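You operate a simulated robot arm through the tools that you are given. There is no shell and no other tool. Be economical: measure what you need, move in short steps, check, and stop when the job is done.

The job below is to be done with a simulated robot arm. You get a single attempt, and the scene is never put back.

JOB
Fold both rod ends of the striped napkin in and lay the spoon on it.
Fine: Move the purple bowl off the napkin to the grey place mat. Use the blue spoon. Pinch, break and dent nothing; leave nothing switched on.

Only the result counts: the job must be done as asked and must still hold three seconds after the hand-in. Knocking over, shifting, dropping, spilling or breaking anything else fails it. Flat cloth is picked up by pressing the open fingertips on it (5 to 10 N) and closing them slowly along it; thin cloth reads only 2 to 8 mm in the jaws.

ROBOT AND FRAMES
A 6-joint arm with a two-finger parallel gripper, fixed in place. Base frame: the origin is at the foot of the arm, x ahead of it, y to its left, z up. Units: mm, degrees, N and s.
With the tool pointing down near the work surface it reaches from about 180 to 840 mm from the base axis. Its first joint turns from -166.0 to 166.0 degrees. Payload 3.91 kg.
The tool frame sits at the grasp point between the pads (the TCP): z along the fingers, y along the line on which they close. The tips reach 30 mm beyond it. The gripper opens to 110 mm. The fingers are 20 mm wide and 10 mm thick; the gripper's body (48 by 112 mm) begins 55 mm behind the TCP.
Orientation is that of the tool frame in the base frame, as a unit quaternion [w, x, y, z]. With the fingers straight down and closing along the base's y, the tool's x points along the base's -x, its y along +y and its z along -z.

CONTROLS
- The arm moves only by the tool send_rows. Its argument "deltas" is a list of rows, each a list of 7 numbers: the shift along the base's x, y, z in mm, then the turn, a rotation vector about the base's x, y, z in degrees, then the opening in per cent of the stroke, from 0 (shut) to 100 (fully open). In form: [[x, y, z, ax, ay, az, hand], ...]. A call has 1 to 20 rows; each row shifts and turns the commanded pose from where the row before left it. Rows are played at 5 a second. More than 50 mm and 8.6 degrees between two rows, or a gripper value outside its range, and nothing of the call is played. Where a pose cannot be reached the arm comes as near as it can. A force on the tool above 90 N (or 10 N above the force at the start of the call, whichever is more), or a blocked arm, ends the call early, and 0.2 s more pass. Each finger travels about 108 mm/s and halts on what it meets, pressing with about 37 N; the grip force reading is that of the motor and also rises with nothing between the fingers. The clock runs only during rows and for 0.2 s after the last one: add rows that do not move to give the fingers time. The reply holds the time, the measured pose of the TCP, the force on the tool along the base axes, the opening and the grip force, in the units named above and with some noise.
- Cameras (640 x 400 px; columns grow to the right, rows downward): "scene" is fixed at [219.6, 499.3, 1483]; the picture's right is [-0.70, -0.72, 0.00], its down [-0.52, 0.51, -0.69] and it looks along [0.49, -0.48, -0.73] (base axes); focal length 372 px, centre (320, 200). "wrist" rides on the gripper at [-36, 0, -57] in the tool frame; the picture's right is [0.00, -1.00, 0.00], its down [0.97, 0.00, -0.24] and it looks along [0.24, 0.00, 0.97] (tool axes); focal length 218 px, centre (320, 200). There is no depth. A picture from a camera that has moved, and an enlarged one, comes with that camera's place and axes in the base frame and with its lens.
- snapshot(camera): a new picture of that camera. The clock stands still meanwhile.
- slide_trunk(by): slides the trunk up (or, below 0, down) by that many mm; the arm rides with it, the base frame stays. It gives what a move gives, with no picture.
- close_up(camera, box): a new picture of the part [left, top, right, bottom] of that camera's present view, enlarged. The clock stands still meanwhile.
- job_done(): hands the job in; it is judged then, once.

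Work in short steps. Places have to be worked out from the pictures, the camera data and where the tool is seen: move nearer, look again, correct. Check each grasp and each placing, and mend what went wrong. You have 120 turns and 64 pictures in all, those below and enlarged ones among them. Open the gripper and draw the arm clear of the work before you hand the job in, unless the task says otherwise; then end with one line.

The tools are called after "Call:" by a JSON object that holds its "name" and its "arguments". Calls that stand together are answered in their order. send_rows: Moves the arm, as the interface text tells. Its arguments: {"type":"object","properties":{"deltas":{"type":"array","items":{"type":"array","items":{"type":"number"}}}},"required":["deltas"]} The other tools are called the same way: slide_trunk (by) slides the trunk up or down; snapshot (camera) takes a picture; close_up (camera, box) takes an enlarged picture of a part of a camera's view; job_done () hands the job in.

At the start:

```text
clock: 0.0
eef_pos: [476.6, -30.8, 1049.4]
tool_rot: [0.0, 0.0, 1.0, 0.0]
contact_force: [-0.1, 1.1, 0.5]
grip_width: 109.8
grip_force: 0.1
trunk travel left (down, up): [-425.0, 115.0]
```

scene: 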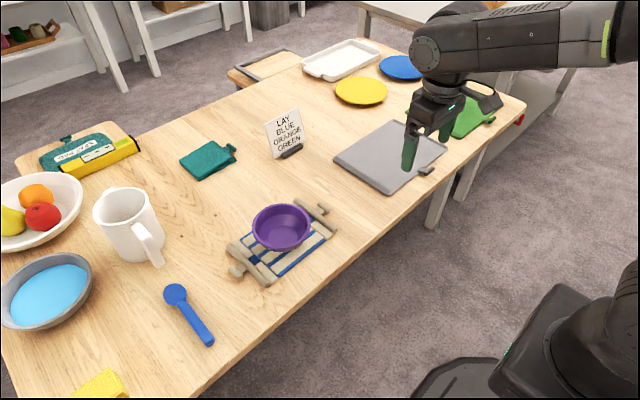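
wrist: 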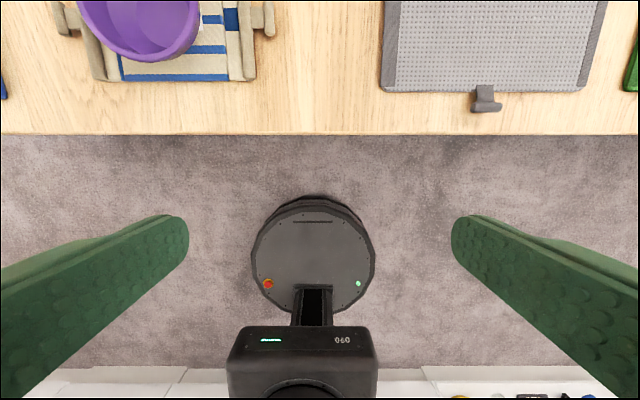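

I start by enlarging the napkin, sign and grey mat regions to see the details.

Call:
{"name": "close_up", "arguments": {"camera": "scene", "box": [150, 180, 360, 360]}}

Call:
{"name": "close_up", "arguments": {"camera": "scene", "box": [250, 90, 460, 210]}}

```text
2.22 times, centred on (255, 270) of scene
camera zoom: at [219.6, 499.3, 1483.0], right [-0.7, -0.72, 0.0], down [-0.52, 0.51, -0.69], along [0.49, -0.48, -0.73], focal length 827 px, centre (464, 44)
```

zoom: 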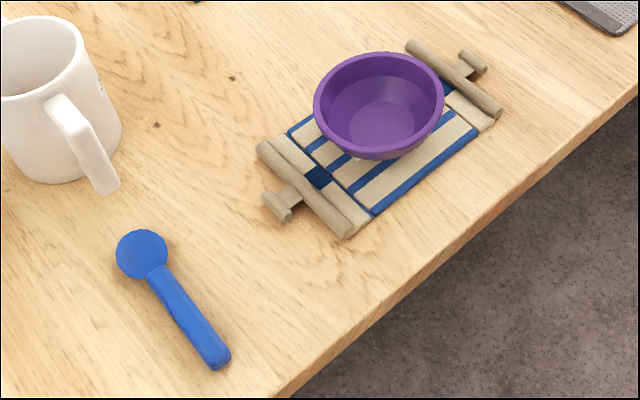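

```text
3.05 times, centred on (355, 150) of scene
camera zoom: at [219.6, 499.3, 1483.0], right [-0.7, -0.72, 0.0], down [-0.52, 0.51, -0.69], along [0.49, -0.48, -0.73], focal length 1134 px, centre (213, 352)
```

zoom: 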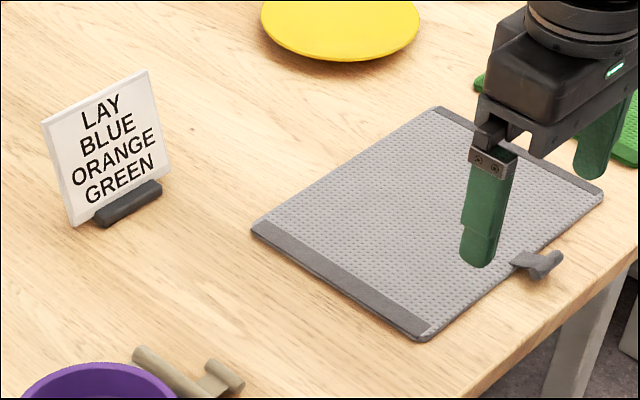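

The napkin has a rod with a T-handle on each y-end, and the bowl sits at about (676, 178). I move above it for a top view.

Call:
{"name": "send_rows", "arguments": {"deltas": [[30, 40, 0, 0, 0, 0, 100], [30, 40, 0, 0, 0, 0, 100], [30, 40, 0, 0, 0, 0, 100], [30, 40, 0, 0, 0, 0, 100], [30, 40, 0, 0, 0, 0, 100], [0, 0, 0, 0, 0, 0, 100]]}}

Call:
{"name": "snapshot", "arguments": {"camera": "wrist"}}

```text
clock: 1.4
eef_pos: [624.8, 172.0, 1048.8]
tool_rot: [0.0, 0.0, 1.0, 0.0]
contact_force: [-0.4, 0.9, 0.1]
grip_width: 110.0
grip_force: 0.1
trunk travel left (down, up): [-425.0, 115.0]
```

```text
59 pictures are left
camera wrist: at [662.9, 171.8, 1107.2], right [0.0, -1.0, 0.0], down [-0.97, 0.0, 0.24], along [-0.24, 0.0, -0.97], focal length 218 px, centre (320, 200)
```

wrist: 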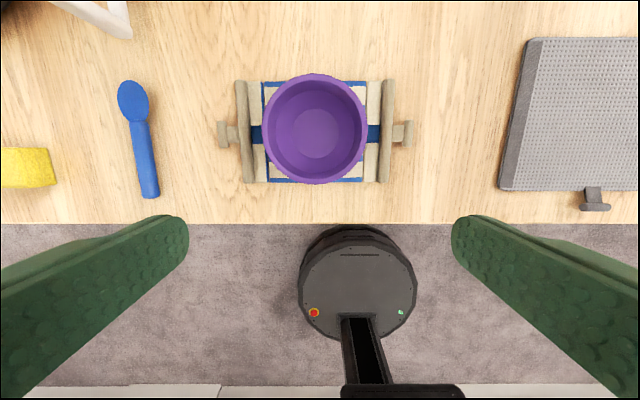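

Bowl centre is about (686, 178) with a rim diameter of about 139 mm, and the grey mat spans roughly x 590–812, y −125…−414. The bowl is too wide for the gripper, so I'll grasp its rim wall on the +y side; I move closer first to measure it.

Call:
{"name": "send_rows", "arguments": {"deltas": [[20, 25, -45, 0, 0, 0, 100], [20, 25, -45, 0, 0, 0, 100], [20, 20, -45, 0, 0, 0, 100], [0, 0, -30, 0, 0, 0, 50], [0, 0, 0, 0, 0, 0, 50]]}}

Call:
{"name": "snapshot", "arguments": {"camera": "wrist"}}

Call:
{"name": "snapshot", "arguments": {"camera": "scene"}}

```text
refused: row 1 steps farther than a row can; nothing moved
```

```text
58 pictures are left
camera wrist: at [662.9, 171.8, 1107.2], right [0.0, -1.0, 0.0], down [-0.97, 0.0, 0.24], along [-0.24, 0.0, -0.97], focal length 218 px, centre (320, 200)
```

wrist: 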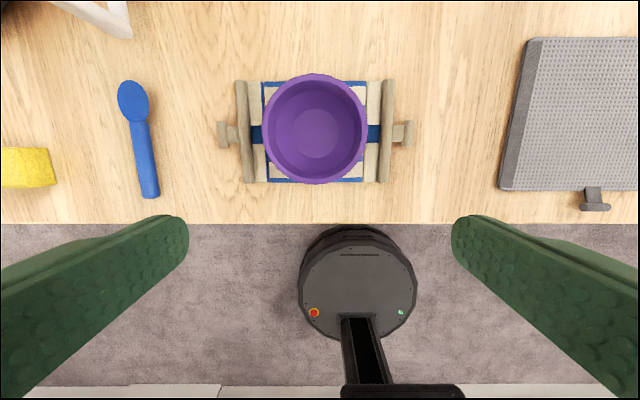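

```text
57 pictures are left
```

scene: 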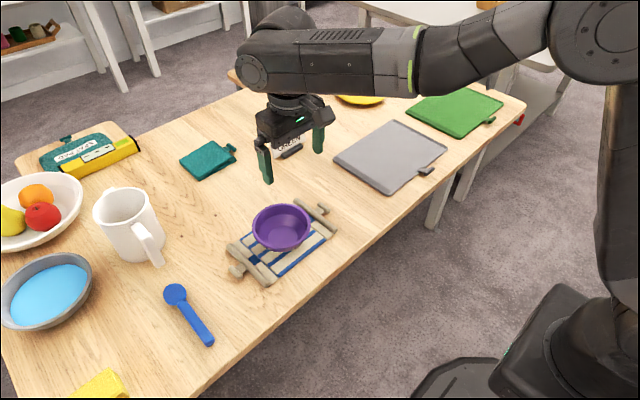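

The row norm is limited to 50 mm, so I repeat with smaller steps.

Call:
{"name": "send_rows", "arguments": {"deltas": [[15, 18, -40, 0, 0, 0, 80], [15, 18, -40, 0, 0, 0, 60], [15, 18, -40, 0, 0, 0, 50], [15, 18, -40, 0, 0, 0, 50], [0, 0, 0, 0, 0, 0, 50]]}}

Call:
{"name": "snapshot", "arguments": {"camera": "wrist"}}

```text
clock: 2.6
eef_pos: [688.4, 243.2, 889.3]
tool_rot: [0.0, 0.0, 1.0, 0.0]
contact_force: [0.3, 0.6, 0.6]
grip_width: 54.8
grip_force: 0.0
trunk travel left (down, up): [-425.0, 115.0]
```

```text
56 pictures are left
camera wrist: at [725.2, 242.2, 946.3], right [0.0, -1.0, 0.0], down [-0.97, 0.0, 0.24], along [-0.24, 0.0, -0.97], focal length 218 px, centre (320, 200)
```

wrist: 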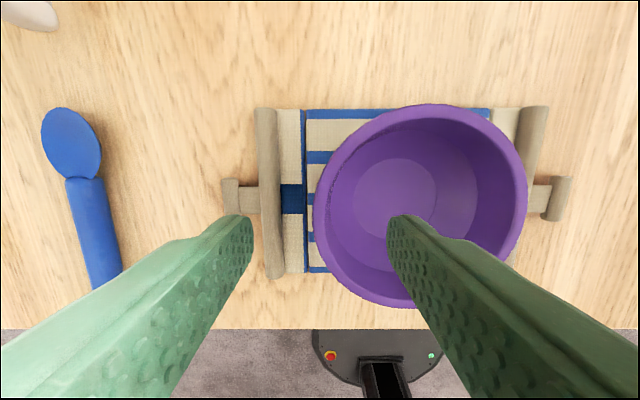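

Triangulating the two views gives rim z ≈ 812, rim diameter ≈ 136 and bowl centre ≈ (681, 179). I tilt by about 20° to match the wall slope and stand off above the +y rim.

Call:
{"name": "send_rows", "arguments": {"deltas": [[-3, 14, 0, -7, 0, 0, 45], [-4, 14, 0, -7, 0, 0, 45], [0, 0, -5, -6, 0, 0, 45], [0, 0, 0, 0, 0, 0, 45]]}}

Call:
{"name": "snapshot", "arguments": {"camera": "wrist"}}

```text
clock: 3.6
eef_pos: [679.0, 270.3, 883.4]
tool_rot: [0.0, 0.0, 0.985, -0.175]
contact_force: [-0.5, -1.1, 0.1]
grip_width: 49.8
grip_force: 0.1
trunk travel left (down, up): [-425.0, 115.0]
```

```text
55 pictures are left
camera wrist: at [716.7, 289.3, 938.3], right [0.0, -0.94, 0.34], down [-0.97, 0.08, 0.23], along [-0.24, -0.33, -0.91], focal length 218 px, centre (320, 200)
```

wrist: 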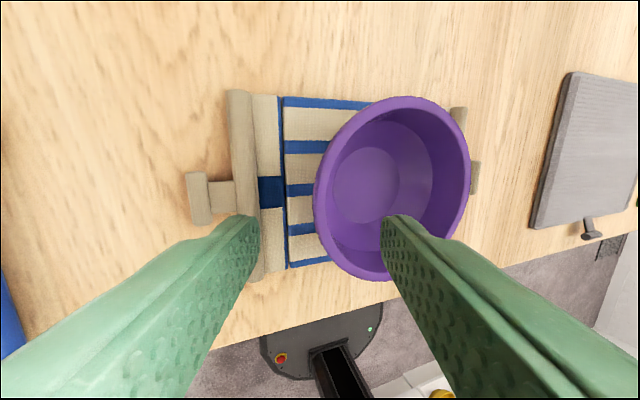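

The rim's left edge is on the finger midline, so I descend along the tool axis.

Call:
{"name": "send_rows", "arguments": {"deltas": [[1, -8, -22, 0, 0, 0, 45], [0, -8, -22, 0, 0, 0, 45], [0, -8, -22, 0, 0, 0, 45], [0, 0, 0, 0, 0, 0, 45]]}}

Call:
{"name": "snapshot", "arguments": {"camera": "scene"}}

Call:
{"name": "snapshot", "arguments": {"camera": "wrist"}}

```text
clock: 4.6
eef_pos: [681.2, 246.7, 818.4]
tool_rot: [-0.001, 0.0, 0.985, -0.173]
contact_force: [0.4, 0.5, 0.4]
grip_width: 49.6
grip_force: 0.1
trunk travel left (down, up): [-425.0, 115.0]
```

```text
54 pictures are left
```

scene: 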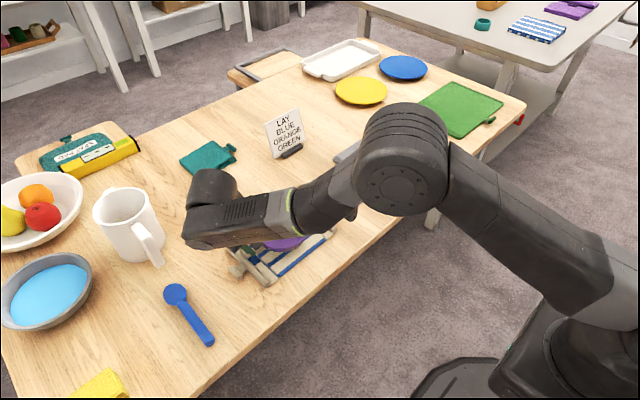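

```text
53 pictures are left
camera wrist: at [717.9, 265.5, 873.3], right [0.0, -0.94, 0.34], down [-0.97, 0.08, 0.23], along [-0.24, -0.33, -0.91], focal length 218 px, centre (320, 200)
```

wrist: 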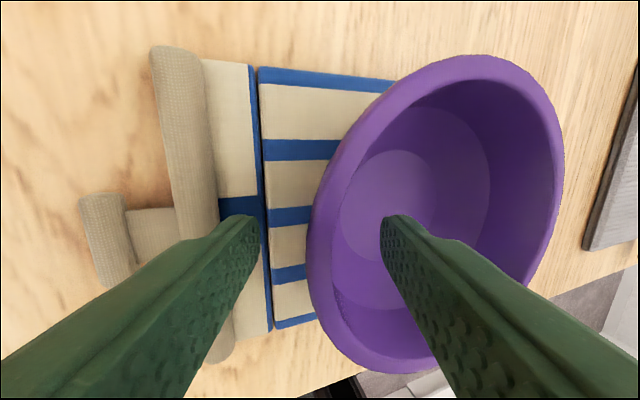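

The fingers straddle the wall with no contact. I close in steps.

Call:
{"name": "send_rows", "arguments": {"deltas": [[0, 0, 0, 0, 0, 0, 30], [0, 0, 0, 0, 0, 0, 20], [0, 0, 0, 0, 0, 0, 12], [0, 0, 0, 0, 0, 0, 6]]}}

Call:
{"name": "snapshot", "arguments": {"camera": "wrist"}}

```text
clock: 5.6
eef_pos: [680.2, 244.6, 821.5]
tool_rot: [0.0, 0.0, 0.985, -0.174]
contact_force: [-0.3, -1.7, 9.7]
grip_width: 12.8
grip_force: 37.2
trunk travel left (down, up): [-425.0, 115.0]
```

```text
52 pictures are left
camera wrist: at [717.4, 265.2, 875.3], right [0.0, -0.94, 0.34], down [-0.97, 0.08, 0.22], along [-0.24, -0.33, -0.91], focal length 218 px, centre (320, 200)
```

wrist: 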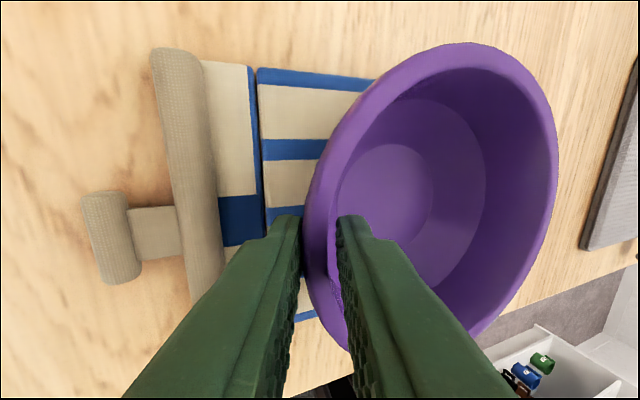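

Gripped at 12.8 mm wide. I lift straight up in small steps.

Call:
{"name": "send_rows", "arguments": {"deltas": [[0, 0, 15, 0, 0, 0, 5], [0, 0, 30, 0, 0, 0, 5], [0, 0, 40, 0, 0, 0, 5], [0, 0, 40, 0, 0, 0, 5], [0, 0, 0, 0, 0, 0, 5]]}}

Call:
{"name": "snapshot", "arguments": {"camera": "wrist"}}

Call:
{"name": "snapshot", "arguments": {"camera": "scene"}}

```text
clock: 6.8
eef_pos: [680.4, 246.2, 943.3]
tool_rot: [0.0, 0.0, 0.985, -0.174]
contact_force: [0.0, 0.1, -2.4]
grip_width: 12.0
grip_force: 37.0
trunk travel left (down, up): [-425.0, 115.0]
```

```text
51 pictures are left
camera wrist: at [717.9, 265.4, 998.7], right [0.0, -0.94, 0.34], down [-0.97, 0.08, 0.23], along [-0.24, -0.33, -0.91], focal length 218 px, centre (320, 200)
```

wrist: 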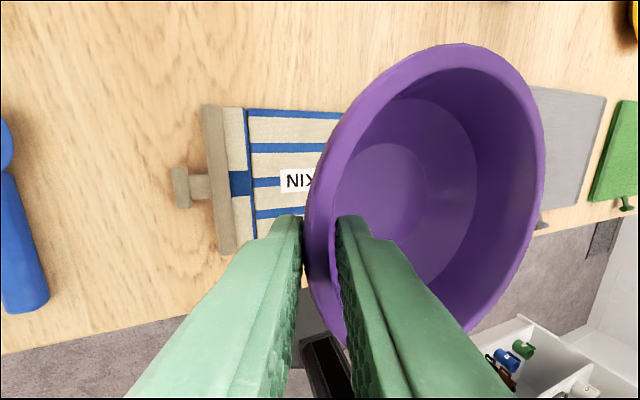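

```text
50 pictures are left
```

scene: 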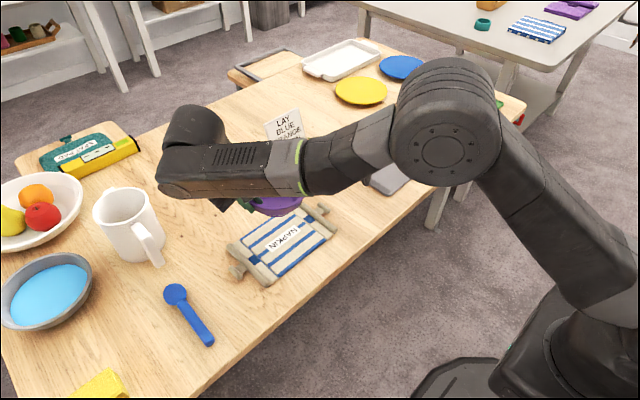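

The bowl is held and the napkin stays flat. I carry it over to the grey mat.

Call:
{"name": "send_rows", "arguments": {"deltas": [[2, -40, 0, 0, 0, 0, 5], [2, -45, 0, 0, 0, 0, 5], [2, -45, 0, 0, 0, 0, 5], [2, -45, 0, 0, 0, 0, 5], [2, -45, 0, 0, 0, 0, 5], [2, -45, 0, 0, 0, 0, 5], [0, -45, 0, 0, 0, 0, 5], [0, -45, 0, 0, 0, 0, 5], [0, -45, 0, 0, 0, 0, 5], [0, -40, 0, 0, 0, 0, 5], [0, 0, 0, 0, 0, 0, 5]]}}

Call:
{"name": "snapshot", "arguments": {"camera": "wrist"}}

Call:
{"name": "snapshot", "arguments": {"camera": "scene"}}

```text
clock: 9.2
eef_pos: [693.4, -196.0, 943.6]
tool_rot: [0.0, 0.0, 0.985, -0.174]
contact_force: [-0.2, -0.8, -1.4]
grip_width: 12.0
grip_force: 37.1
trunk travel left (down, up): [-425.0, 115.0]
```

```text
49 pictures are left
camera wrist: at [729.5, -176.8, 997.9], right [0.0, -0.94, 0.34], down [-0.97, 0.08, 0.23], along [-0.24, -0.33, -0.91], focal length 218 px, centre (320, 200)
```

wrist: 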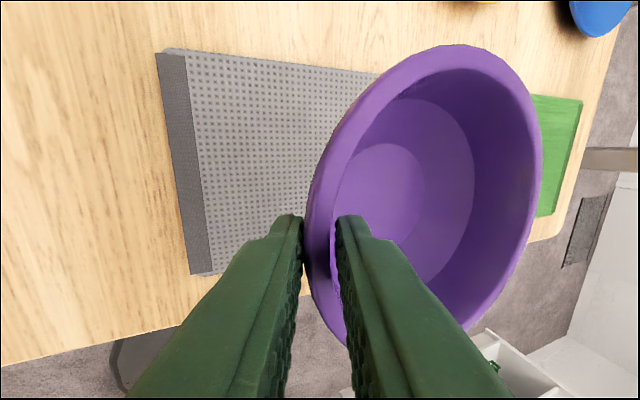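

```text
48 pictures are left
```

scene: 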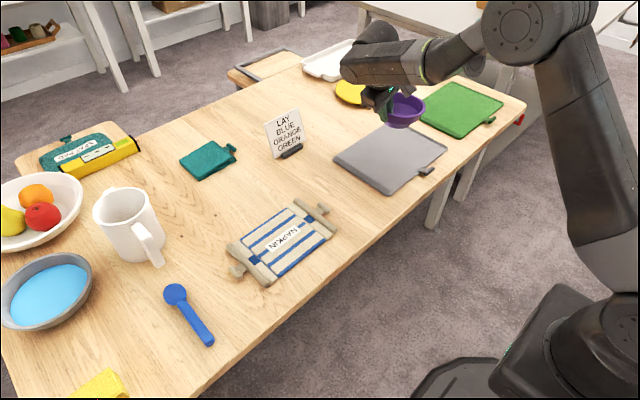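

The bowl is over the mat. I lower to just above contact height and then check.

Call:
{"name": "send_rows", "arguments": {"deltas": [[0, 0, -40, 0, 0, 0, 5], [0, 0, -40, 0, 0, 0, 5], [0, 0, -24, 0, 0, 0, 5], [0, 0, 0, 0, 0, 0, 5]]}}

Call:
{"name": "close_up", "arguments": {"camera": "scene", "box": [310, 70, 470, 210]}}

```text
clock: 10.2
eef_pos: [690.2, -193.8, 838.3]
tool_rot: [0.0, 0.0, 0.985, -0.174]
contact_force: [0.6, 0.4, -2.7]
grip_width: 12.2
grip_force: 37.0
trunk travel left (down, up): [-425.0, 115.0]
```

```text
2.86 times, centred on (390, 140) of scene
camera zoom: at [219.6, 499.3, 1483.0], right [-0.7, -0.72, 0.0], down [-0.52, 0.51, -0.69], along [0.49, -0.48, -0.73], focal length 1063 px, centre (120, 371)
```

zoom: 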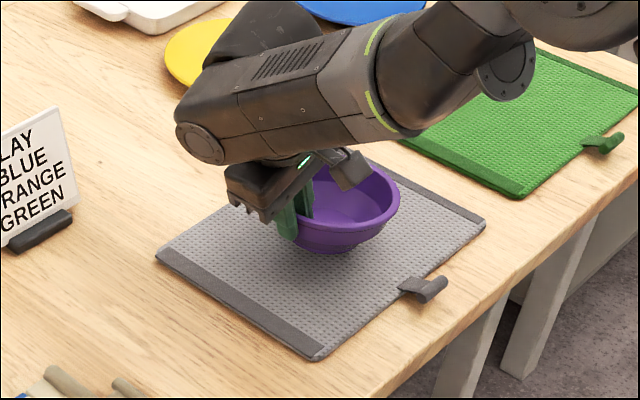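

The bowl's far side looks slightly high, so I level it by about 6° and lower gently until contact.

Call:
{"name": "send_rows", "arguments": {"deltas": [[0, 0, 0, 6, 0, 0, 5], [0, 0, -5, 0, 0, 0, 5], [0, 0, -4, 0, 0, 0, 5], [0, 0, 0, 0, 0, 0, 5]]}}

Call:
{"name": "close_up", "arguments": {"camera": "scene", "box": [350, 100, 430, 170]}}

```text
clock: 11.2
eef_pos: [692.6, -192.5, 832.7]
tool_rot: [0.0, -0.001, 0.993, -0.122]
contact_force: [-1.0, 7.9, 12.3]
grip_width: 12.1
grip_force: 36.7
trunk travel left (down, up): [-425.0, 115.0]
```

```text
5.71 times, centred on (390, 135) of scene
camera zoom: at [219.6, 499.3, 1483.0], right [-0.7, -0.72, 0.0], down [-0.52, 0.51, -0.69], along [0.49, -0.48, -0.73], focal length 2126 px, centre (-80, 571)
```

zoom: 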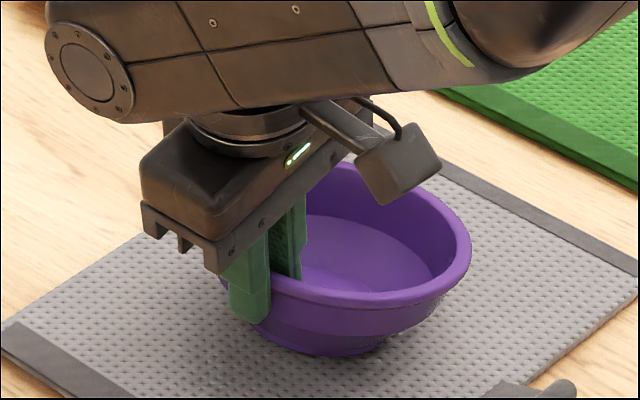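

Contact is made at 12 N, likely on the far edge. I back off 3° and lower a touch to seat the near edge.

Call:
{"name": "send_rows", "arguments": {"deltas": [[0, 0, 0, -3, 0, 0, 5], [0, 0, -2, 0, 0, 0, 5], [0, 0, 0, 0, 0, 0, 5]]}}

Call:
{"name": "close_up", "arguments": {"camera": "scene", "box": [350, 100, 430, 170]}}

```text
clock: 12.0
eef_pos: [693.0, -194.5, 828.6]
tool_rot: [0.001, 0.0, 0.989, -0.148]
contact_force: [-1.6, -0.9, -0.6]
grip_width: 12.1
grip_force: 37.2
trunk travel left (down, up): [-425.0, 115.0]
```

```text
5.71 times, centred on (390, 135) of scene
camera zoom: at [219.6, 499.3, 1483.0], right [-0.7, -0.72, 0.0], down [-0.52, 0.51, -0.69], along [0.49, -0.48, -0.73], focal length 2126 px, centre (-80, 571)
```

zoom: 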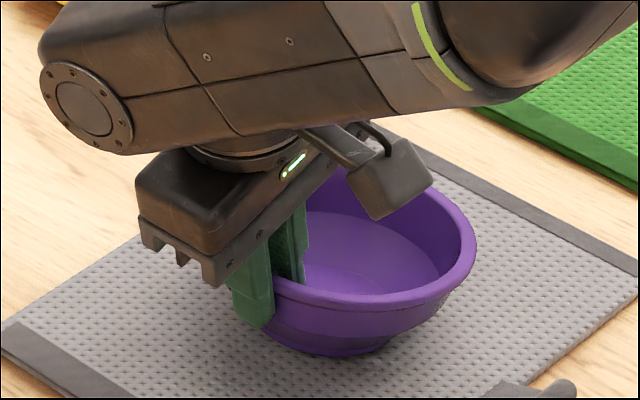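

Nearly weightless now, so I lower a few mm more until there is firm contact.

Call:
{"name": "send_rows", "arguments": {"deltas": [[0, 0, -2, 0, 0, 0, 5], [0, 0, -2, 0, 0, 0, 5], [0, 0, 0, 0, 0, 0, 5]]}}

```text
clock: 12.8
eef_pos: [691.9, -193.4, 826.7]
tool_rot: [0.001, 0.0, 0.989, -0.148]
contact_force: [-2.0, 2.4, 11.2]
grip_width: 12.4
grip_force: 37.3
trunk travel left (down, up): [-425.0, 115.0]
```

Seated at 11 N. I open slowly.

Call:
{"name": "send_rows", "arguments": {"deltas": [[0, 0, 0, 0, 0, 0, 13], [0, 0, 0, 0, 0, 0, 16], [0, 0, 0, 0, 0, 0, 22], [0, 0, 0, 0, 0, 0, 30], [0, 0, 0, 0, 0, 0, 36]]}}

Call:
{"name": "close_up", "arguments": {"camera": "scene", "box": [350, 100, 430, 170]}}

Call:
{"name": "snapshot", "arguments": {"camera": "wrist"}}

```text
clock: 14.0
eef_pos: [691.4, -193.2, 824.4]
tool_rot: [0.0, 0.0, 0.989, -0.148]
contact_force: [0.2, 0.3, -0.2]
grip_width: 39.4
grip_force: 0.1
trunk travel left (down, up): [-425.0, 115.0]
```

```text
5.71 times, centred on (390, 135) of scene
camera zoom: at [219.6, 499.3, 1483.0], right [-0.7, -0.72, 0.0], down [-0.52, 0.51, -0.69], along [0.49, -0.48, -0.73], focal length 2126 px, centre (-80, 571)
```

zoom: 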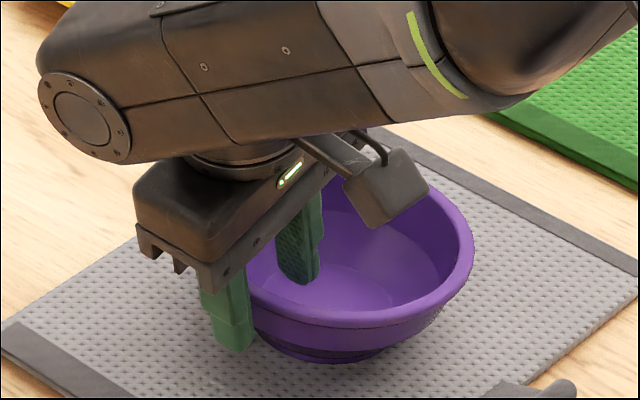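

```text
43 pictures are left
camera wrist: at [728.9, -177.1, 879.9], right [0.0, -0.96, 0.29], down [-0.97, 0.07, 0.23], along [-0.24, -0.28, -0.93], focal length 218 px, centre (320, 200)
```

wrist: 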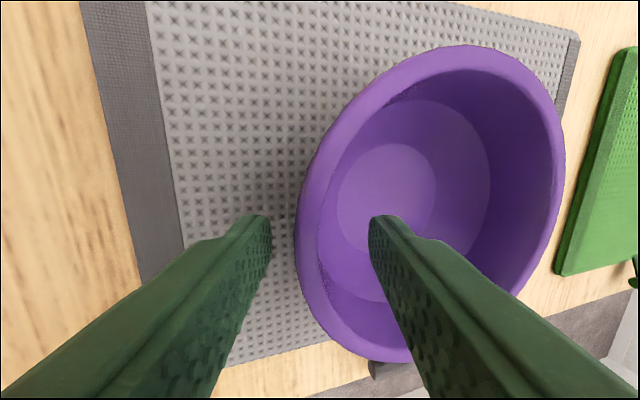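

The bowl rests on the mat. I retreat along the tool axis, straighten the tool and go back over the napkin.

Call:
{"name": "send_rows", "arguments": {"deltas": [[0, 12, 40, 0, 0, 0, 36], [0, 12, 40, 0, 0, 0, 36], [0, 12, 40, 0, 0, 0, 36], [-5, 42, 5, 6, 0, 0, 50], [-5, 42, 5, 6, 0, 0, 60], [-5, 42, 0, 5, 0, 0, 60], [-5, 42, 0, 0, 0, 0, 60], [-5, 42, 0, 0, 0, 0, 60], [-5, 42, 0, 0, 0, 0, 60], [-5, 42, 0, 0, 0, 0, 60], [-5, 41, 0, 0, 0, 0, 60], [0, 0, 0, 0, 0, 0, 60]]}}

Call:
{"name": "snapshot", "arguments": {"camera": "wrist"}}

Call:
{"name": "close_up", "arguments": {"camera": "scene", "box": [160, 180, 360, 350]}}

```text
clock: 16.6
eef_pos: [653.6, 178.7, 952.8]
tool_rot: [0.0, 0.0, 1.0, 0.0]
contact_force: [0.8, 0.1, -0.2]
grip_width: 65.9
grip_force: 0.0
trunk travel left (down, up): [-425.0, 115.0]
```

```text
42 pictures are left
camera wrist: at [689.9, 177.8, 1012.5], right [0.0, -1.0, 0.0], down [-0.97, 0.0, 0.24], along [-0.24, 0.0, -0.97], focal length 218 px, centre (320, 200)
```

wrist: 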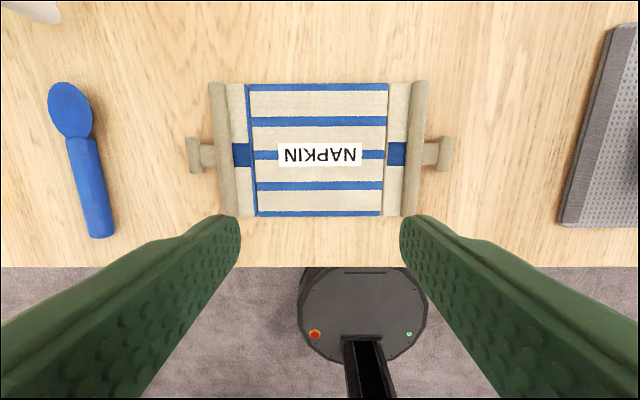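

```text
2.35 times, centred on (260, 265) of scene
camera zoom: at [219.6, 499.3, 1483.0], right [-0.7, -0.72, 0.0], down [-0.52, 0.51, -0.69], along [0.49, -0.48, -0.73], focal length 876 px, centre (461, 47)
```

zoom: 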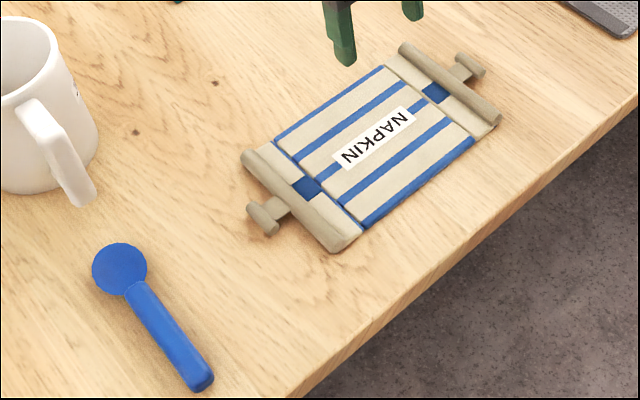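

The napkin is a centre panel with a hinged flap at each end: hinges at y ≈ 259.5 and 99.5, left T-handle at about (680, 317). I'll grip the handle bar by its ends, so I turn the hand 90° about z and move above it.

Call:
{"name": "send_rows", "arguments": {"deltas": [[2.4, 12.5, -6, 0, 0, 8.18, 60], [2.4, 12.5, -6, 0, 0, 8.18, 60], [2.4, 12.5, -6, 0, 0, 8.18, 60], [2.4, 12.5, -6, 0, 0, 8.18, 60], [2.4, 12.5, -6, 0, 0, 8.18, 60], [2.4, 12.5, -6, 0, 0, 8.18, 60], [2.4, 12.5, -6, 0, 0, 8.18, 60], [2.4, 12.5, -6, 0, 0, 8.18, 60], [2.4, 12.5, -6, 0, 0, 8.18, 60], [2.4, 12.5, -6, 0, 0, 8.18, 60], [2.4, 12.5, -6, 0, 0, 8.2, 60], [0, 0, 0, 0, 0, 0, 60]]}}

Call:
{"name": "snapshot", "arguments": {"camera": "wrist"}}

```text
clock: 19.2
eef_pos: [678.2, 315.5, 889.1]
tool_rot: [0.0, 0.707, -0.707, 0.0]
contact_force: [0.5, -0.1, -1.2]
grip_width: 66.2
grip_force: 0.1
trunk travel left (down, up): [-425.0, 115.0]
```

```text
40 pictures are left
camera wrist: at [679.1, 349.8, 947.0], right [1.0, 0.0, 0.0], down [0.0, -0.97, 0.24], along [0.0, -0.24, -0.97], focal length 218 px, centre (320, 200)
```

wrist: 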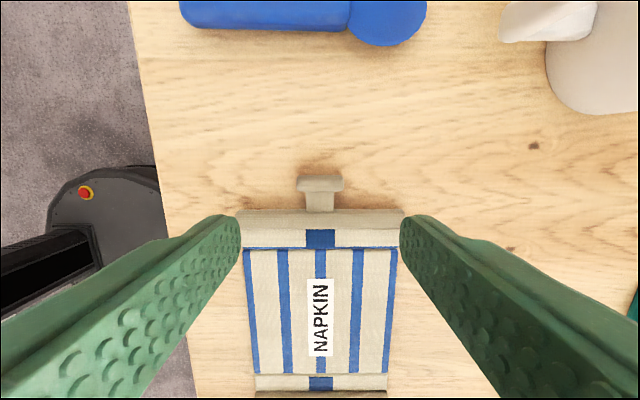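

The bar is centred at about (679.5, 318), 40 mm wide. I lower to see its height better.

Call:
{"name": "send_rows", "arguments": {"deltas": [[0, 2, -30, 0, 0, 0, 60], [0, 1, -30, 0, 0, 0, 60], [0, 0, 0, 0, 0, 0, 60]]}}

Call:
{"name": "snapshot", "arguments": {"camera": "wrist"}}

Call:
{"name": "close_up", "arguments": {"camera": "scene", "box": [210, 190, 350, 300]}}

```text
clock: 20.0
eef_pos: [678.3, 317.5, 828.6]
tool_rot: [0.0, 0.707, -0.707, 0.0]
contact_force: [0.4, -0.2, 0.4]
grip_width: 66.0
grip_force: 0.0
trunk travel left (down, up): [-425.0, 115.0]
```

```text
39 pictures are left
camera wrist: at [679.4, 354.1, 886.1], right [1.0, 0.0, 0.0], down [0.0, -0.97, 0.24], along [0.0, -0.24, -0.97], focal length 218 px, centre (320, 200)
```

wrist: 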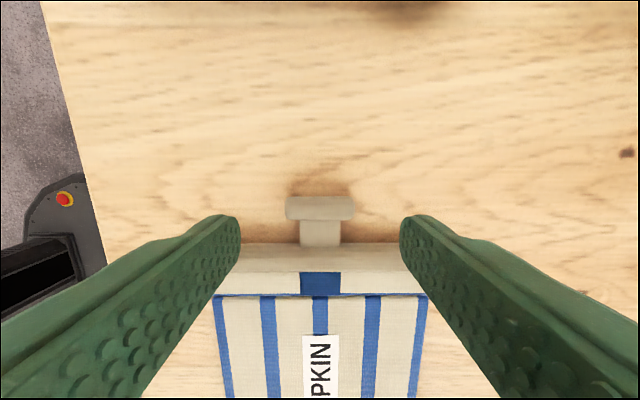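

```text
3.64 times, centred on (280, 245) of scene
camera zoom: at [219.6, 499.3, 1483.0], right [-0.7, -0.72, 0.0], down [-0.52, 0.51, -0.69], along [0.49, -0.48, -0.73], focal length 1353 px, centre (466, 36)
```

zoom: 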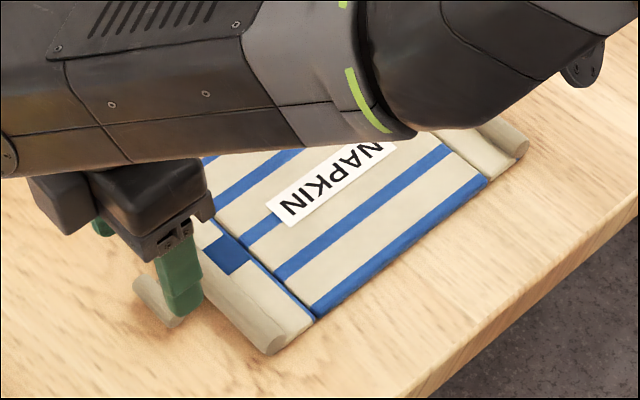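

The bar is at y ≈ 318.5, x ≈ 679.4, just above the table. I tilt −15° and lower so the tips straddle the bar ends.

Call:
{"name": "send_rows", "arguments": {"deltas": [[1, 4, -8, -7.5, 0, 0, 58], [0, 4, -8, -7.5, 0, 0, 58], [0, 0, -10, 0, 0, 0, 58], [0, 0, -10, 0, 0, 0, 58], [0, 0, -7, 0, 0, 0, 58], [0, 0, 0, 0, 0, 0, 58]]}}

Call:
{"name": "snapshot", "arguments": {"camera": "wrist"}}

```text
clock: 21.4
eef_pos: [679.2, 325.3, 785.9]
tool_rot: [-0.093, -0.701, 0.701, -0.092]
contact_force: [0.2, 0.2, 0.3]
grip_width: 63.8
grip_force: 0.1
trunk travel left (down, up): [-425.0, 115.0]
```

```text
37 pictures are left
camera wrist: at [680.1, 375.3, 832.3], right [1.0, 0.0, 0.0], down [0.0, -0.88, 0.48], along [0.0, -0.48, -0.88], focal length 218 px, centre (320, 200)
```

wrist: 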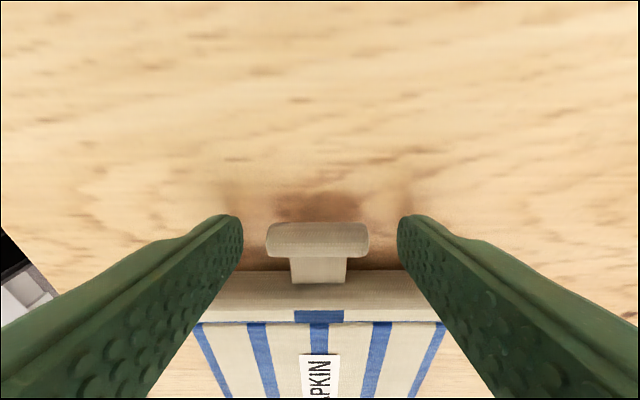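

Bar sits centred between the pads about 6 mm from the tips. I close slowly.

Call:
{"name": "send_rows", "arguments": {"deltas": [[0, 0, 0, 0, 0, 0, 48], [0, 0, 0, 0, 0, 0, 42], [0, 0, 0, 0, 0, 0, 38], [0, 0, 0, 0, 0, 0, 34], [0, 0, 0, 0, 0, 0, 32], [0, 0, 0, 0, 0, 0, 32]]}}

```text
clock: 22.8
eef_pos: [678.8, 325.3, 786.0]
tool_rot: [0.092, 0.701, -0.701, 0.092]
contact_force: [-0.1, -0.8, 0.0]
grip_width: 42.2
grip_force: 36.7
trunk travel left (down, up): [-425.0, 115.0]
```

Gripped (42.2 mm). I swing it along an arc about the hinge, first 24°, then check.

Call:
{"name": "send_rows", "arguments": {"deltas": [[0, -4.95, 9.3, 8, 0, 0, 32], [0, -6.25, 8.5, 8, 0, 0, 32], [0, -7.3, 7.5, 8, 0, 0, 32], [0, 0, 0, 0, 0, 0, 32]]}}

Call:
{"name": "snapshot", "arguments": {"camera": "wrist"}}

```text
clock: 23.8
eef_pos: [679.2, 307.5, 813.3]
tool_rot: [-0.056, 0.706, -0.704, -0.056]
contact_force: [-2.8, 0.9, 11.8]
grip_width: 42.3
grip_force: 37.1
trunk travel left (down, up): [-425.0, 115.0]
```

```text
36 pictures are left
camera wrist: at [680.5, 334.3, 875.1], right [1.0, 0.0, 0.0], down [0.0, -1.0, 0.08], along [0.0, -0.08, -1.0], focal length 218 px, centre (320, 200)
```

wrist: 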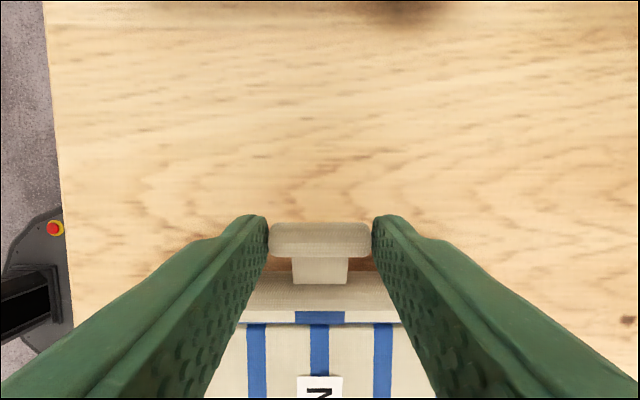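

Force +11.8 N upward suggests the hinge lies a bit further inward (y ≈ 252). I correct and go on with an adjusted arc.

Call:
{"name": "send_rows", "arguments": {"deltas": [[0, 0.5, 2, 0, 0, 0, 32], [0, -8.6, 7.2, 8, 0, 0, 32], [0, 0, 0, 0, 0, 0, 32]]}}

```text
clock: 24.6
eef_pos: [679.7, 298.7, 818.8]
tool_rot: [0.105, -0.699, 0.699, 0.104]
contact_force: [-0.9, -1.9, 0.6]
grip_width: 42.0
grip_force: 37.0
trunk travel left (down, up): [-425.0, 115.0]
```

Force is near zero, so the arc is right. I continue.

Call:
{"name": "send_rows", "arguments": {"deltas": [[0, -9.6, 5.8, 8, 0, 0, 32], [0, -10.3, 4.5, 8, 0, 0, 32], [0, 0, 0, 0, 0, 0, 32]]}}

```text
clock: 25.4
eef_pos: [677.7, 279.0, 829.0]
tool_rot: [0.201, -0.678, 0.678, 0.201]
contact_force: [-0.3, -0.5, 2.5]
grip_width: 42.2
grip_force: 37.1
trunk travel left (down, up): [-425.0, 115.0]
```

Going well; next steps past vertical.

Call:
{"name": "send_rows", "arguments": {"deltas": [[0, -10.8, 3.1, 8, 0, 0, 32], [0, -11.1, 1.4, 8, 0, 0, 32], [0, 0, 0, 0, 0, 0, 32]]}}

Call:
{"name": "snapshot", "arguments": {"camera": "wrist"}}

Call:
{"name": "close_up", "arguments": {"camera": "scene", "box": [190, 170, 360, 300]}}

```text
clock: 26.2
eef_pos: [679.7, 255.1, 835.8]
tool_rot: [-0.294, 0.644, -0.643, -0.294]
contact_force: [0.0, 0.5, 3.2]
grip_width: 42.2
grip_force: 37.1
trunk travel left (down, up): [-425.0, 115.0]
```

```text
35 pictures are left
camera wrist: at [679.8, 236.6, 900.2], right [1.0, 0.0, 0.0], down [0.0, -0.82, -0.58], along [0.0, 0.58, -0.82], focal length 218 px, centre (320, 200)
```

wrist: 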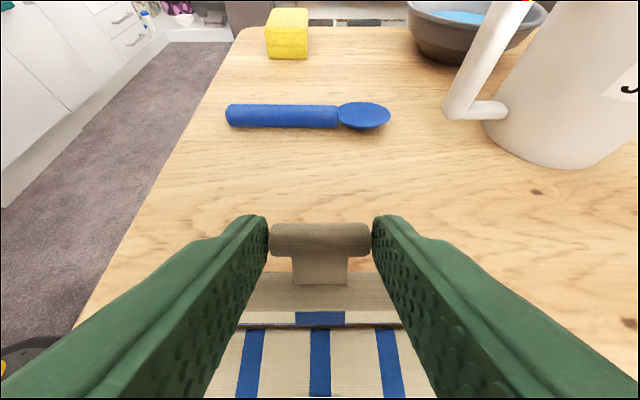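

```text
3.08 times, centred on (275, 235) of scene
camera zoom: at [219.6, 499.3, 1483.0], right [-0.7, -0.72, 0.0], down [-0.52, 0.51, -0.69], along [0.49, -0.48, -0.73], focal length 1145 px, centre (458, 92)
```

zoom: 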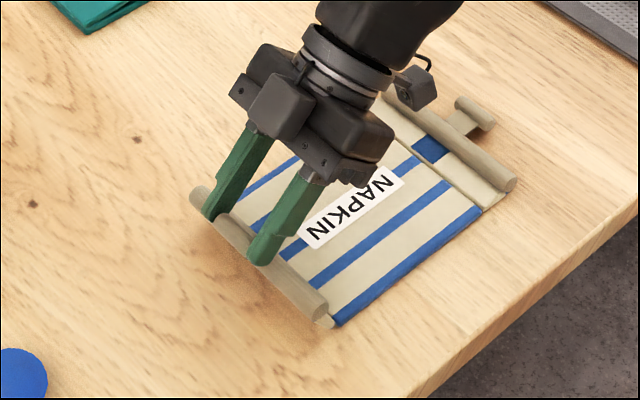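

The flap follows nicely at about 64°. I go two more arc steps past that.

Call:
{"name": "send_rows", "arguments": {"deltas": [[0, -11.3, -0.3, 8, 0, 0, 32], [0, -11.1, -2, 8, 0, 0, 32], [0, 0, 0, 0, 0, 0, 32]]}}

```text
clock: 27.0
eef_pos: [678.1, 235.7, 833.2]
tool_rot: [-0.381, 0.597, -0.595, -0.38]
contact_force: [-3.4, 2.2, 12.6]
grip_width: 42.3
grip_force: 37.1
trunk travel left (down, up): [-425.0, 115.0]
```

There is 12.6 N upward, so I raise slightly while continuing one more step.

Call:
{"name": "send_rows", "arguments": {"deltas": [[0, 0, 1.5, 0, 0, 0, 32], [0, -10.7, -3, 8, 0, 0, 32], [0, 0, 0, 0, 0, 0, 32]]}}

```text
clock: 27.8
eef_pos: [678.8, 224.1, 832.1]
tool_rot: [0.42, -0.569, 0.569, 0.421]
contact_force: [-1.0, -1.2, 2.5]
grip_width: 42.1
grip_force: 36.6
trunk travel left (down, up): [-425.0, 115.0]
```

Past vertical now. I check the arm clearance in the scene before going further.

Call:
{"name": "close_up", "arguments": {"camera": "scene", "box": [190, 150, 390, 300]}}

```text
2.67 times, centred on (290, 225) of scene
camera zoom: at [219.6, 499.3, 1483.0], right [-0.7, -0.72, 0.0], down [-0.52, 0.51, -0.69], along [0.49, -0.48, -0.73], focal length 992 px, centre (400, 133)
```

zoom: 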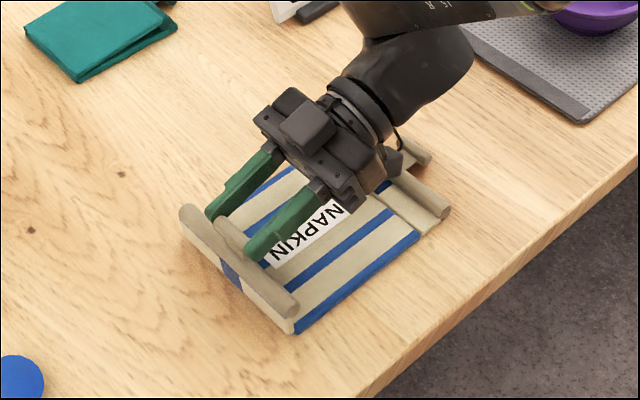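

The flap is upright or slightly past. I now move on along the arc without turning, letting the bar pivot in the pads.

Call:
{"name": "send_rows", "arguments": {"deltas": [[0, -6, -0.8, 3, 0, 0, 32], [0, -6, -1.4, 3, 0, 0, 32], [0, -6, -2, 2, 0, 0, 32], [0, 0, 0, 0, 0, 0, 32]]}}

```text
clock: 28.8
eef_pos: [679.0, 209.2, 837.8]
tool_rot: [-0.465, 0.542, -0.533, -0.455]
contact_force: [3.1, 34.4, 71.6]
grip_width: 41.7
grip_force: 37.1
trunk travel left (down, up): [-425.0, 115.0]
```

Force jumped to 72 N, so something of the hand is touching. I reverse that move at once.

Call:
{"name": "send_rows", "arguments": {"deltas": [[0, 6, 2, -2, 0, 0, 32], [0, 6, 1.4, -3, 0, 0, 32], [0, 6, 0.8, -3, 0, 0, 32], [0, 0, 0, 0, 0, 0, 32]]}}

Call:
{"name": "snapshot", "arguments": {"camera": "scene"}}

```text
clock: 29.8
eef_pos: [677.4, 223.9, 830.2]
tool_rot: [0.42, -0.568, 0.569, 0.42]
contact_force: [0.4, -5.8, 10.4]
grip_width: 42.1
grip_force: 36.4
trunk travel left (down, up): [-425.0, 115.0]
```

```text
32 pictures are left
```

scene: 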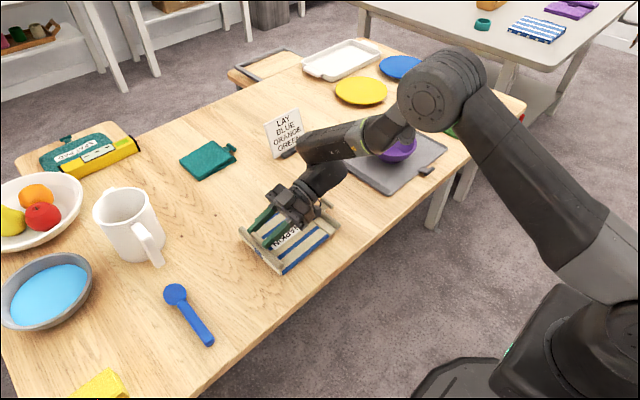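

Back to normal. I look at the flap and hand closely to find what blocked.

Call:
{"name": "snapshot", "arguments": {"camera": "wrist"}}

Call:
{"name": "close_up", "arguments": {"camera": "scene", "box": [220, 150, 360, 290]}}

```text
31 pictures are left
camera wrist: at [678.5, 180.2, 882.8], right [1.0, 0.0, 0.0], down [0.0, -0.51, -0.86], along [0.0, 0.86, -0.51], focal length 218 px, centre (320, 200)
```

wrist: 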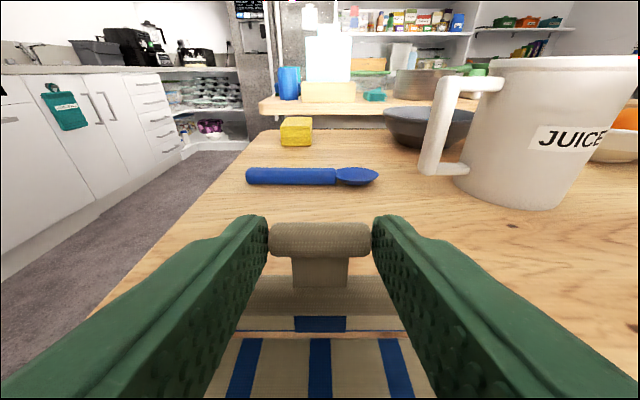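

```text
2.86 times, centred on (290, 220) of scene
camera zoom: at [219.6, 499.3, 1483.0], right [-0.7, -0.72, 0.0], down [-0.52, 0.51, -0.69], along [0.49, -0.48, -0.73], focal length 1063 px, centre (406, 143)
```

zoom: 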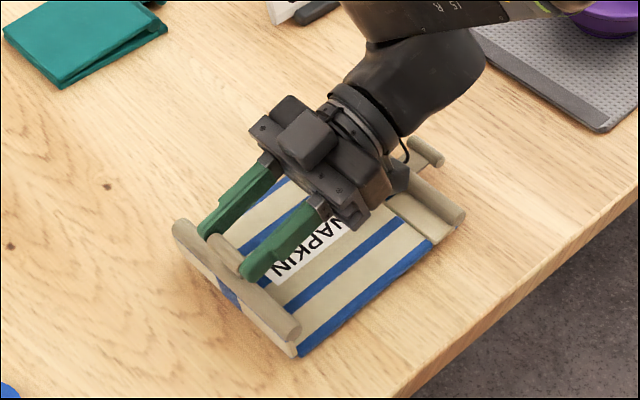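

The small bracket under the wrist is right above the right rod, so the wrist is what pressed there. I now tilt the hand back while moving the bar inward, letting it pivot in the pads.

Call:
{"name": "send_rows", "arguments": {"deltas": [[0, -4, 1, -4, 0, 0, 32], [0, -4, 0.6, -4, 0, 0, 32], [0, 0, 0, 0, 0, 0, 32]]}}

```text
clock: 30.6
eef_pos: [678.1, 216.0, 832.6]
tool_rot: [0.381, -0.596, 0.596, 0.38]
contact_force: [-1.3, 3.0, 6.7]
grip_width: 42.4
grip_force: 36.5
trunk travel left (down, up): [-425.0, 115.0]
```

Pivoting works with low forces. I continue the inward arc, tilting back.

Call:
{"name": "send_rows", "arguments": {"deltas": [[0, -7.5, -0.2, -7.5, 0, 0, 32], [0, -7, -1.1, -7.5, 0, 0, 32], [0, 0, 0, 0, 0, 0, 32]]}}

```text
clock: 31.4
eef_pos: [679.4, 202.0, 832.9]
tool_rot: [-0.298, 0.642, -0.641, -0.298]
contact_force: [-0.6, 5.8, 11.0]
grip_width: 41.9
grip_force: 36.8
trunk travel left (down, up): [-425.0, 115.0]
```

Forces are modest. Next arc portion.

Call:
{"name": "send_rows", "arguments": {"deltas": [[0, -6, -1.5, -7.5, 0, 0, 32], [0, -5, -4.5, -7.5, 0, 0, 32], [0, 0, 0, 0, 0, 0, 32]]}}

Call:
{"name": "snapshot", "arguments": {"camera": "wrist"}}

```text
clock: 32.2
eef_pos: [679.5, 191.2, 828.0]
tool_rot: [-0.214, 0.675, -0.674, -0.211]
contact_force: [0.0, 10.1, 18.9]
grip_width: 42.4
grip_force: 37.4
trunk travel left (down, up): [-425.0, 115.0]
```

```text
29 pictures are left
camera wrist: at [679.5, 188.0, 895.6], right [1.0, 0.0, 0.0], down [0.0, -0.93, -0.36], along [0.0, 0.36, -0.93], focal length 218 px, centre (320, 200)
```

wrist: 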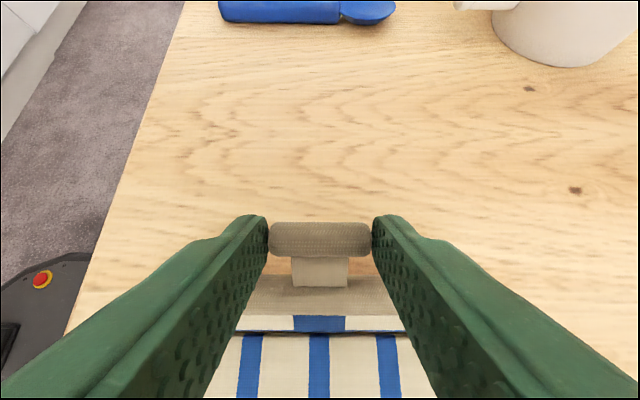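

The wrist view looks as though the flap did not pivot in the pads and the napkin may have moved. I check the scene.

Call:
{"name": "close_up", "arguments": {"camera": "scene", "box": [190, 140, 390, 300]}}

```text
2.50 times, centred on (290, 220) of scene
camera zoom: at [219.6, 499.3, 1483.0], right [-0.7, -0.72, 0.0], down [-0.52, 0.51, -0.69], along [0.49, -0.48, -0.73], focal length 930 px, centre (395, 150)
```

zoom: 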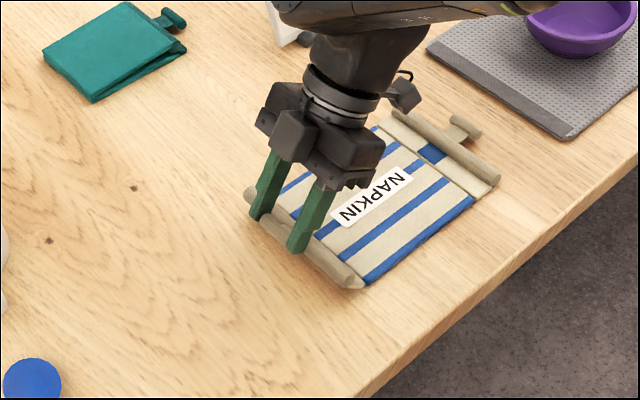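

The bar is locked in the pads, so the whole napkin slid about 84 mm toward −y, touching nothing. I relieve the downward push and drag it back +y with the flap held at its angle.

Call:
{"name": "send_rows", "arguments": {"deltas": [[0, 0, 3, 0, 0, 0, 32], [0, 12, 0, 0, 0, 0, 32], [0, 12, 0, 0, 0, 0, 32], [0, 12, 0, 0, 0, 0, 32], [0, 12, 0, 0, 0, 0, 32], [0, 12, 0, 0, 0, 0, 32], [0, 12, 0, 0, 0, 0, 32], [0, 10, 0, 0, 0, 0, 32], [0, 0, 0, 0, 0, 0, 32]]}}

Call:
{"name": "snapshot", "arguments": {"camera": "scene"}}

```text
clock: 34.2
eef_pos: [679.5, 273.7, 828.1]
tool_rot: [0.213, -0.674, 0.675, 0.212]
contact_force: [-0.2, 0.5, 0.3]
grip_width: 42.5
grip_force: 36.5
trunk travel left (down, up): [-425.0, 115.0]
```

```text
27 pictures are left
```

scene: 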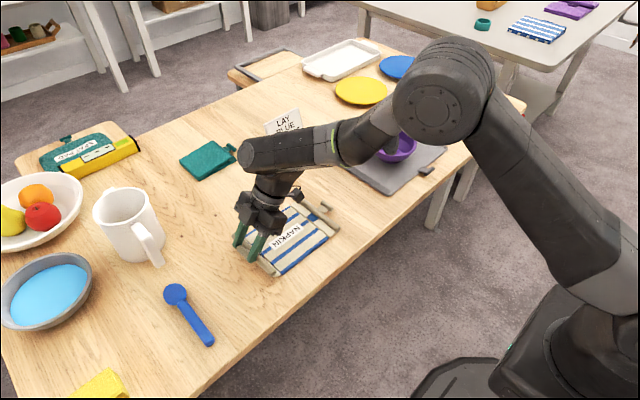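

The napkin is back in place (hinge ≈ 250) with no force. I resume the arc with matching rotation.

Call:
{"name": "send_rows", "arguments": {"deltas": [[0, -10.2, 3.2, 7.6, 0, 0, 32], [0, -10.5, 1.8, 7.6, 0, 0, 32], [0, -10.5, 0.5, 7.6, 0, 0, 32], [0, -10.4, -1, 7.6, 0, 0, 32], [0, -10.1, -2.4, 7.6, 0, 0, 32], [0, 0, 0, 0, 0, 0, 32]]}}

```text
clock: 35.6
eef_pos: [678.5, 220.9, 831.2]
tool_rot: [0.422, -0.567, 0.569, 0.42]
contact_force: [0.2, 1.3, 5.5]
grip_width: 42.2
grip_force: 36.8
trunk travel left (down, up): [-425.0, 115.0]
```

Good. I proceed in small matched 4° steps to get well past vertical.

Call:
{"name": "send_rows", "arguments": {"deltas": [[0, -5.1, -1.8, 4, 0, 0, 32], [0, 0, 0, 0, 0, 0, 32]]}}

Call:
{"name": "close_up", "arguments": {"camera": "scene", "box": [230, 160, 350, 280]}}

```text
clock: 36.2
eef_pos: [678.8, 217.0, 829.2]
tool_rot: [-0.44, 0.554, -0.553, -0.44]
contact_force: [3.0, 3.6, 12.3]
grip_width: 42.0
grip_force: 36.9
trunk travel left (down, up): [-425.0, 115.0]
```

```text
3.33 times, centred on (290, 220) of scene
camera zoom: at [219.6, 499.3, 1483.0], right [-0.7, -0.72, 0.0], down [-0.52, 0.51, -0.69], along [0.49, -0.48, -0.73], focal length 1240 px, centre (420, 133)
```

zoom: 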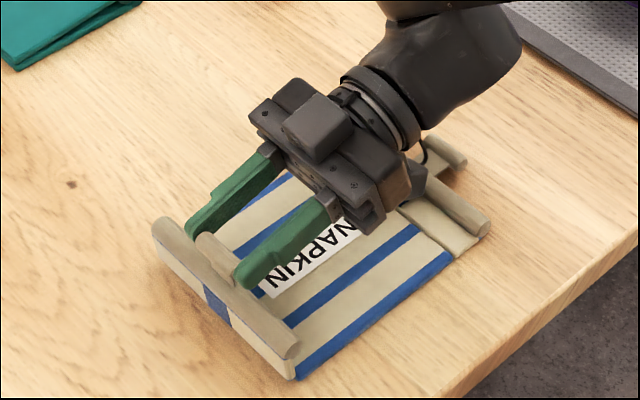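

The flap is slightly past vertical and the bar is offset inward, so it should fall in through the open fingers. I open the hand.

Call:
{"name": "send_rows", "arguments": {"deltas": [[0, 0, 0, 0, 0, 0, 50], [0, 0, 0, 0, 0, 0, 60], [0, 0, 0, 0, 0, 0, 60], [0, 0, 0, 0, 0, 0, 60]]}}

Call:
{"name": "close_up", "arguments": {"camera": "scene", "box": [200, 140, 360, 300]}}

```text
clock: 37.2
eef_pos: [678.6, 216.1, 828.6]
tool_rot: [-0.44, 0.554, -0.553, -0.44]
contact_force: [1.4, 4.1, 12.7]
grip_width: 66.0
grip_force: 0.1
trunk travel left (down, up): [-425.0, 115.0]
```

```text
2.50 times, centred on (280, 220) of scene
camera zoom: at [219.6, 499.3, 1483.0], right [-0.7, -0.72, 0.0], down [-0.52, 0.51, -0.69], along [0.49, -0.48, -0.73], focal length 930 px, centre (420, 150)
```

zoom: 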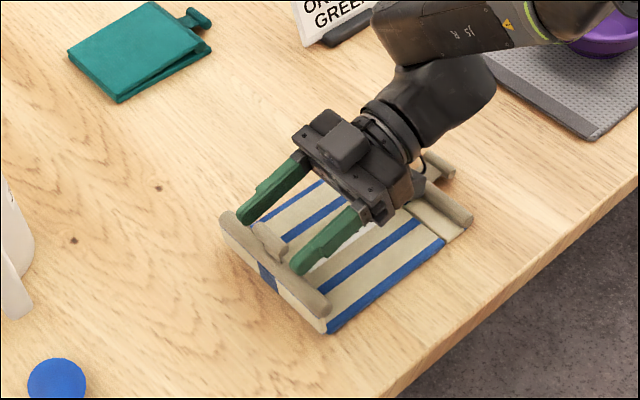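

The remaining 12.7 N confirms the bracket rests on the right rod; the flap is tipping inward. I raise the hand straight up.

Call:
{"name": "send_rows", "arguments": {"deltas": [[0, 0, 15, 0, 0, 0, 60], [0, 0, 25, 0, 0, 0, 60], [0, 0, 40, -8, 0, 0, 60], [0, 0, 40, -8, 0, 0, 60], [0, 0, 10, -8, 0, 0, 60], [0, 0, 0, -8, 0, 0, 60]]}}

Call:
{"name": "close_up", "arguments": {"camera": "scene", "box": [200, 140, 360, 300]}}

```text
clock: 38.6
eef_pos: [679.1, 214.4, 959.5]
tool_rot: [-0.269, 0.654, -0.653, -0.27]
contact_force: [-0.1, 0.3, -0.4]
grip_width: 66.0
grip_force: 0.1
trunk travel left (down, up): [-425.0, 115.0]
```

```text
2.50 times, centred on (280, 220) of scene
camera zoom: at [219.6, 499.3, 1483.0], right [-0.7, -0.72, 0.0], down [-0.52, 0.51, -0.69], along [0.49, -0.48, -0.73], focal length 930 px, centre (420, 150)
```

zoom: 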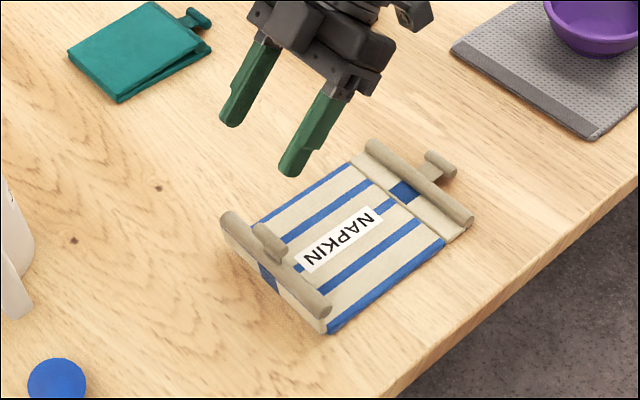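

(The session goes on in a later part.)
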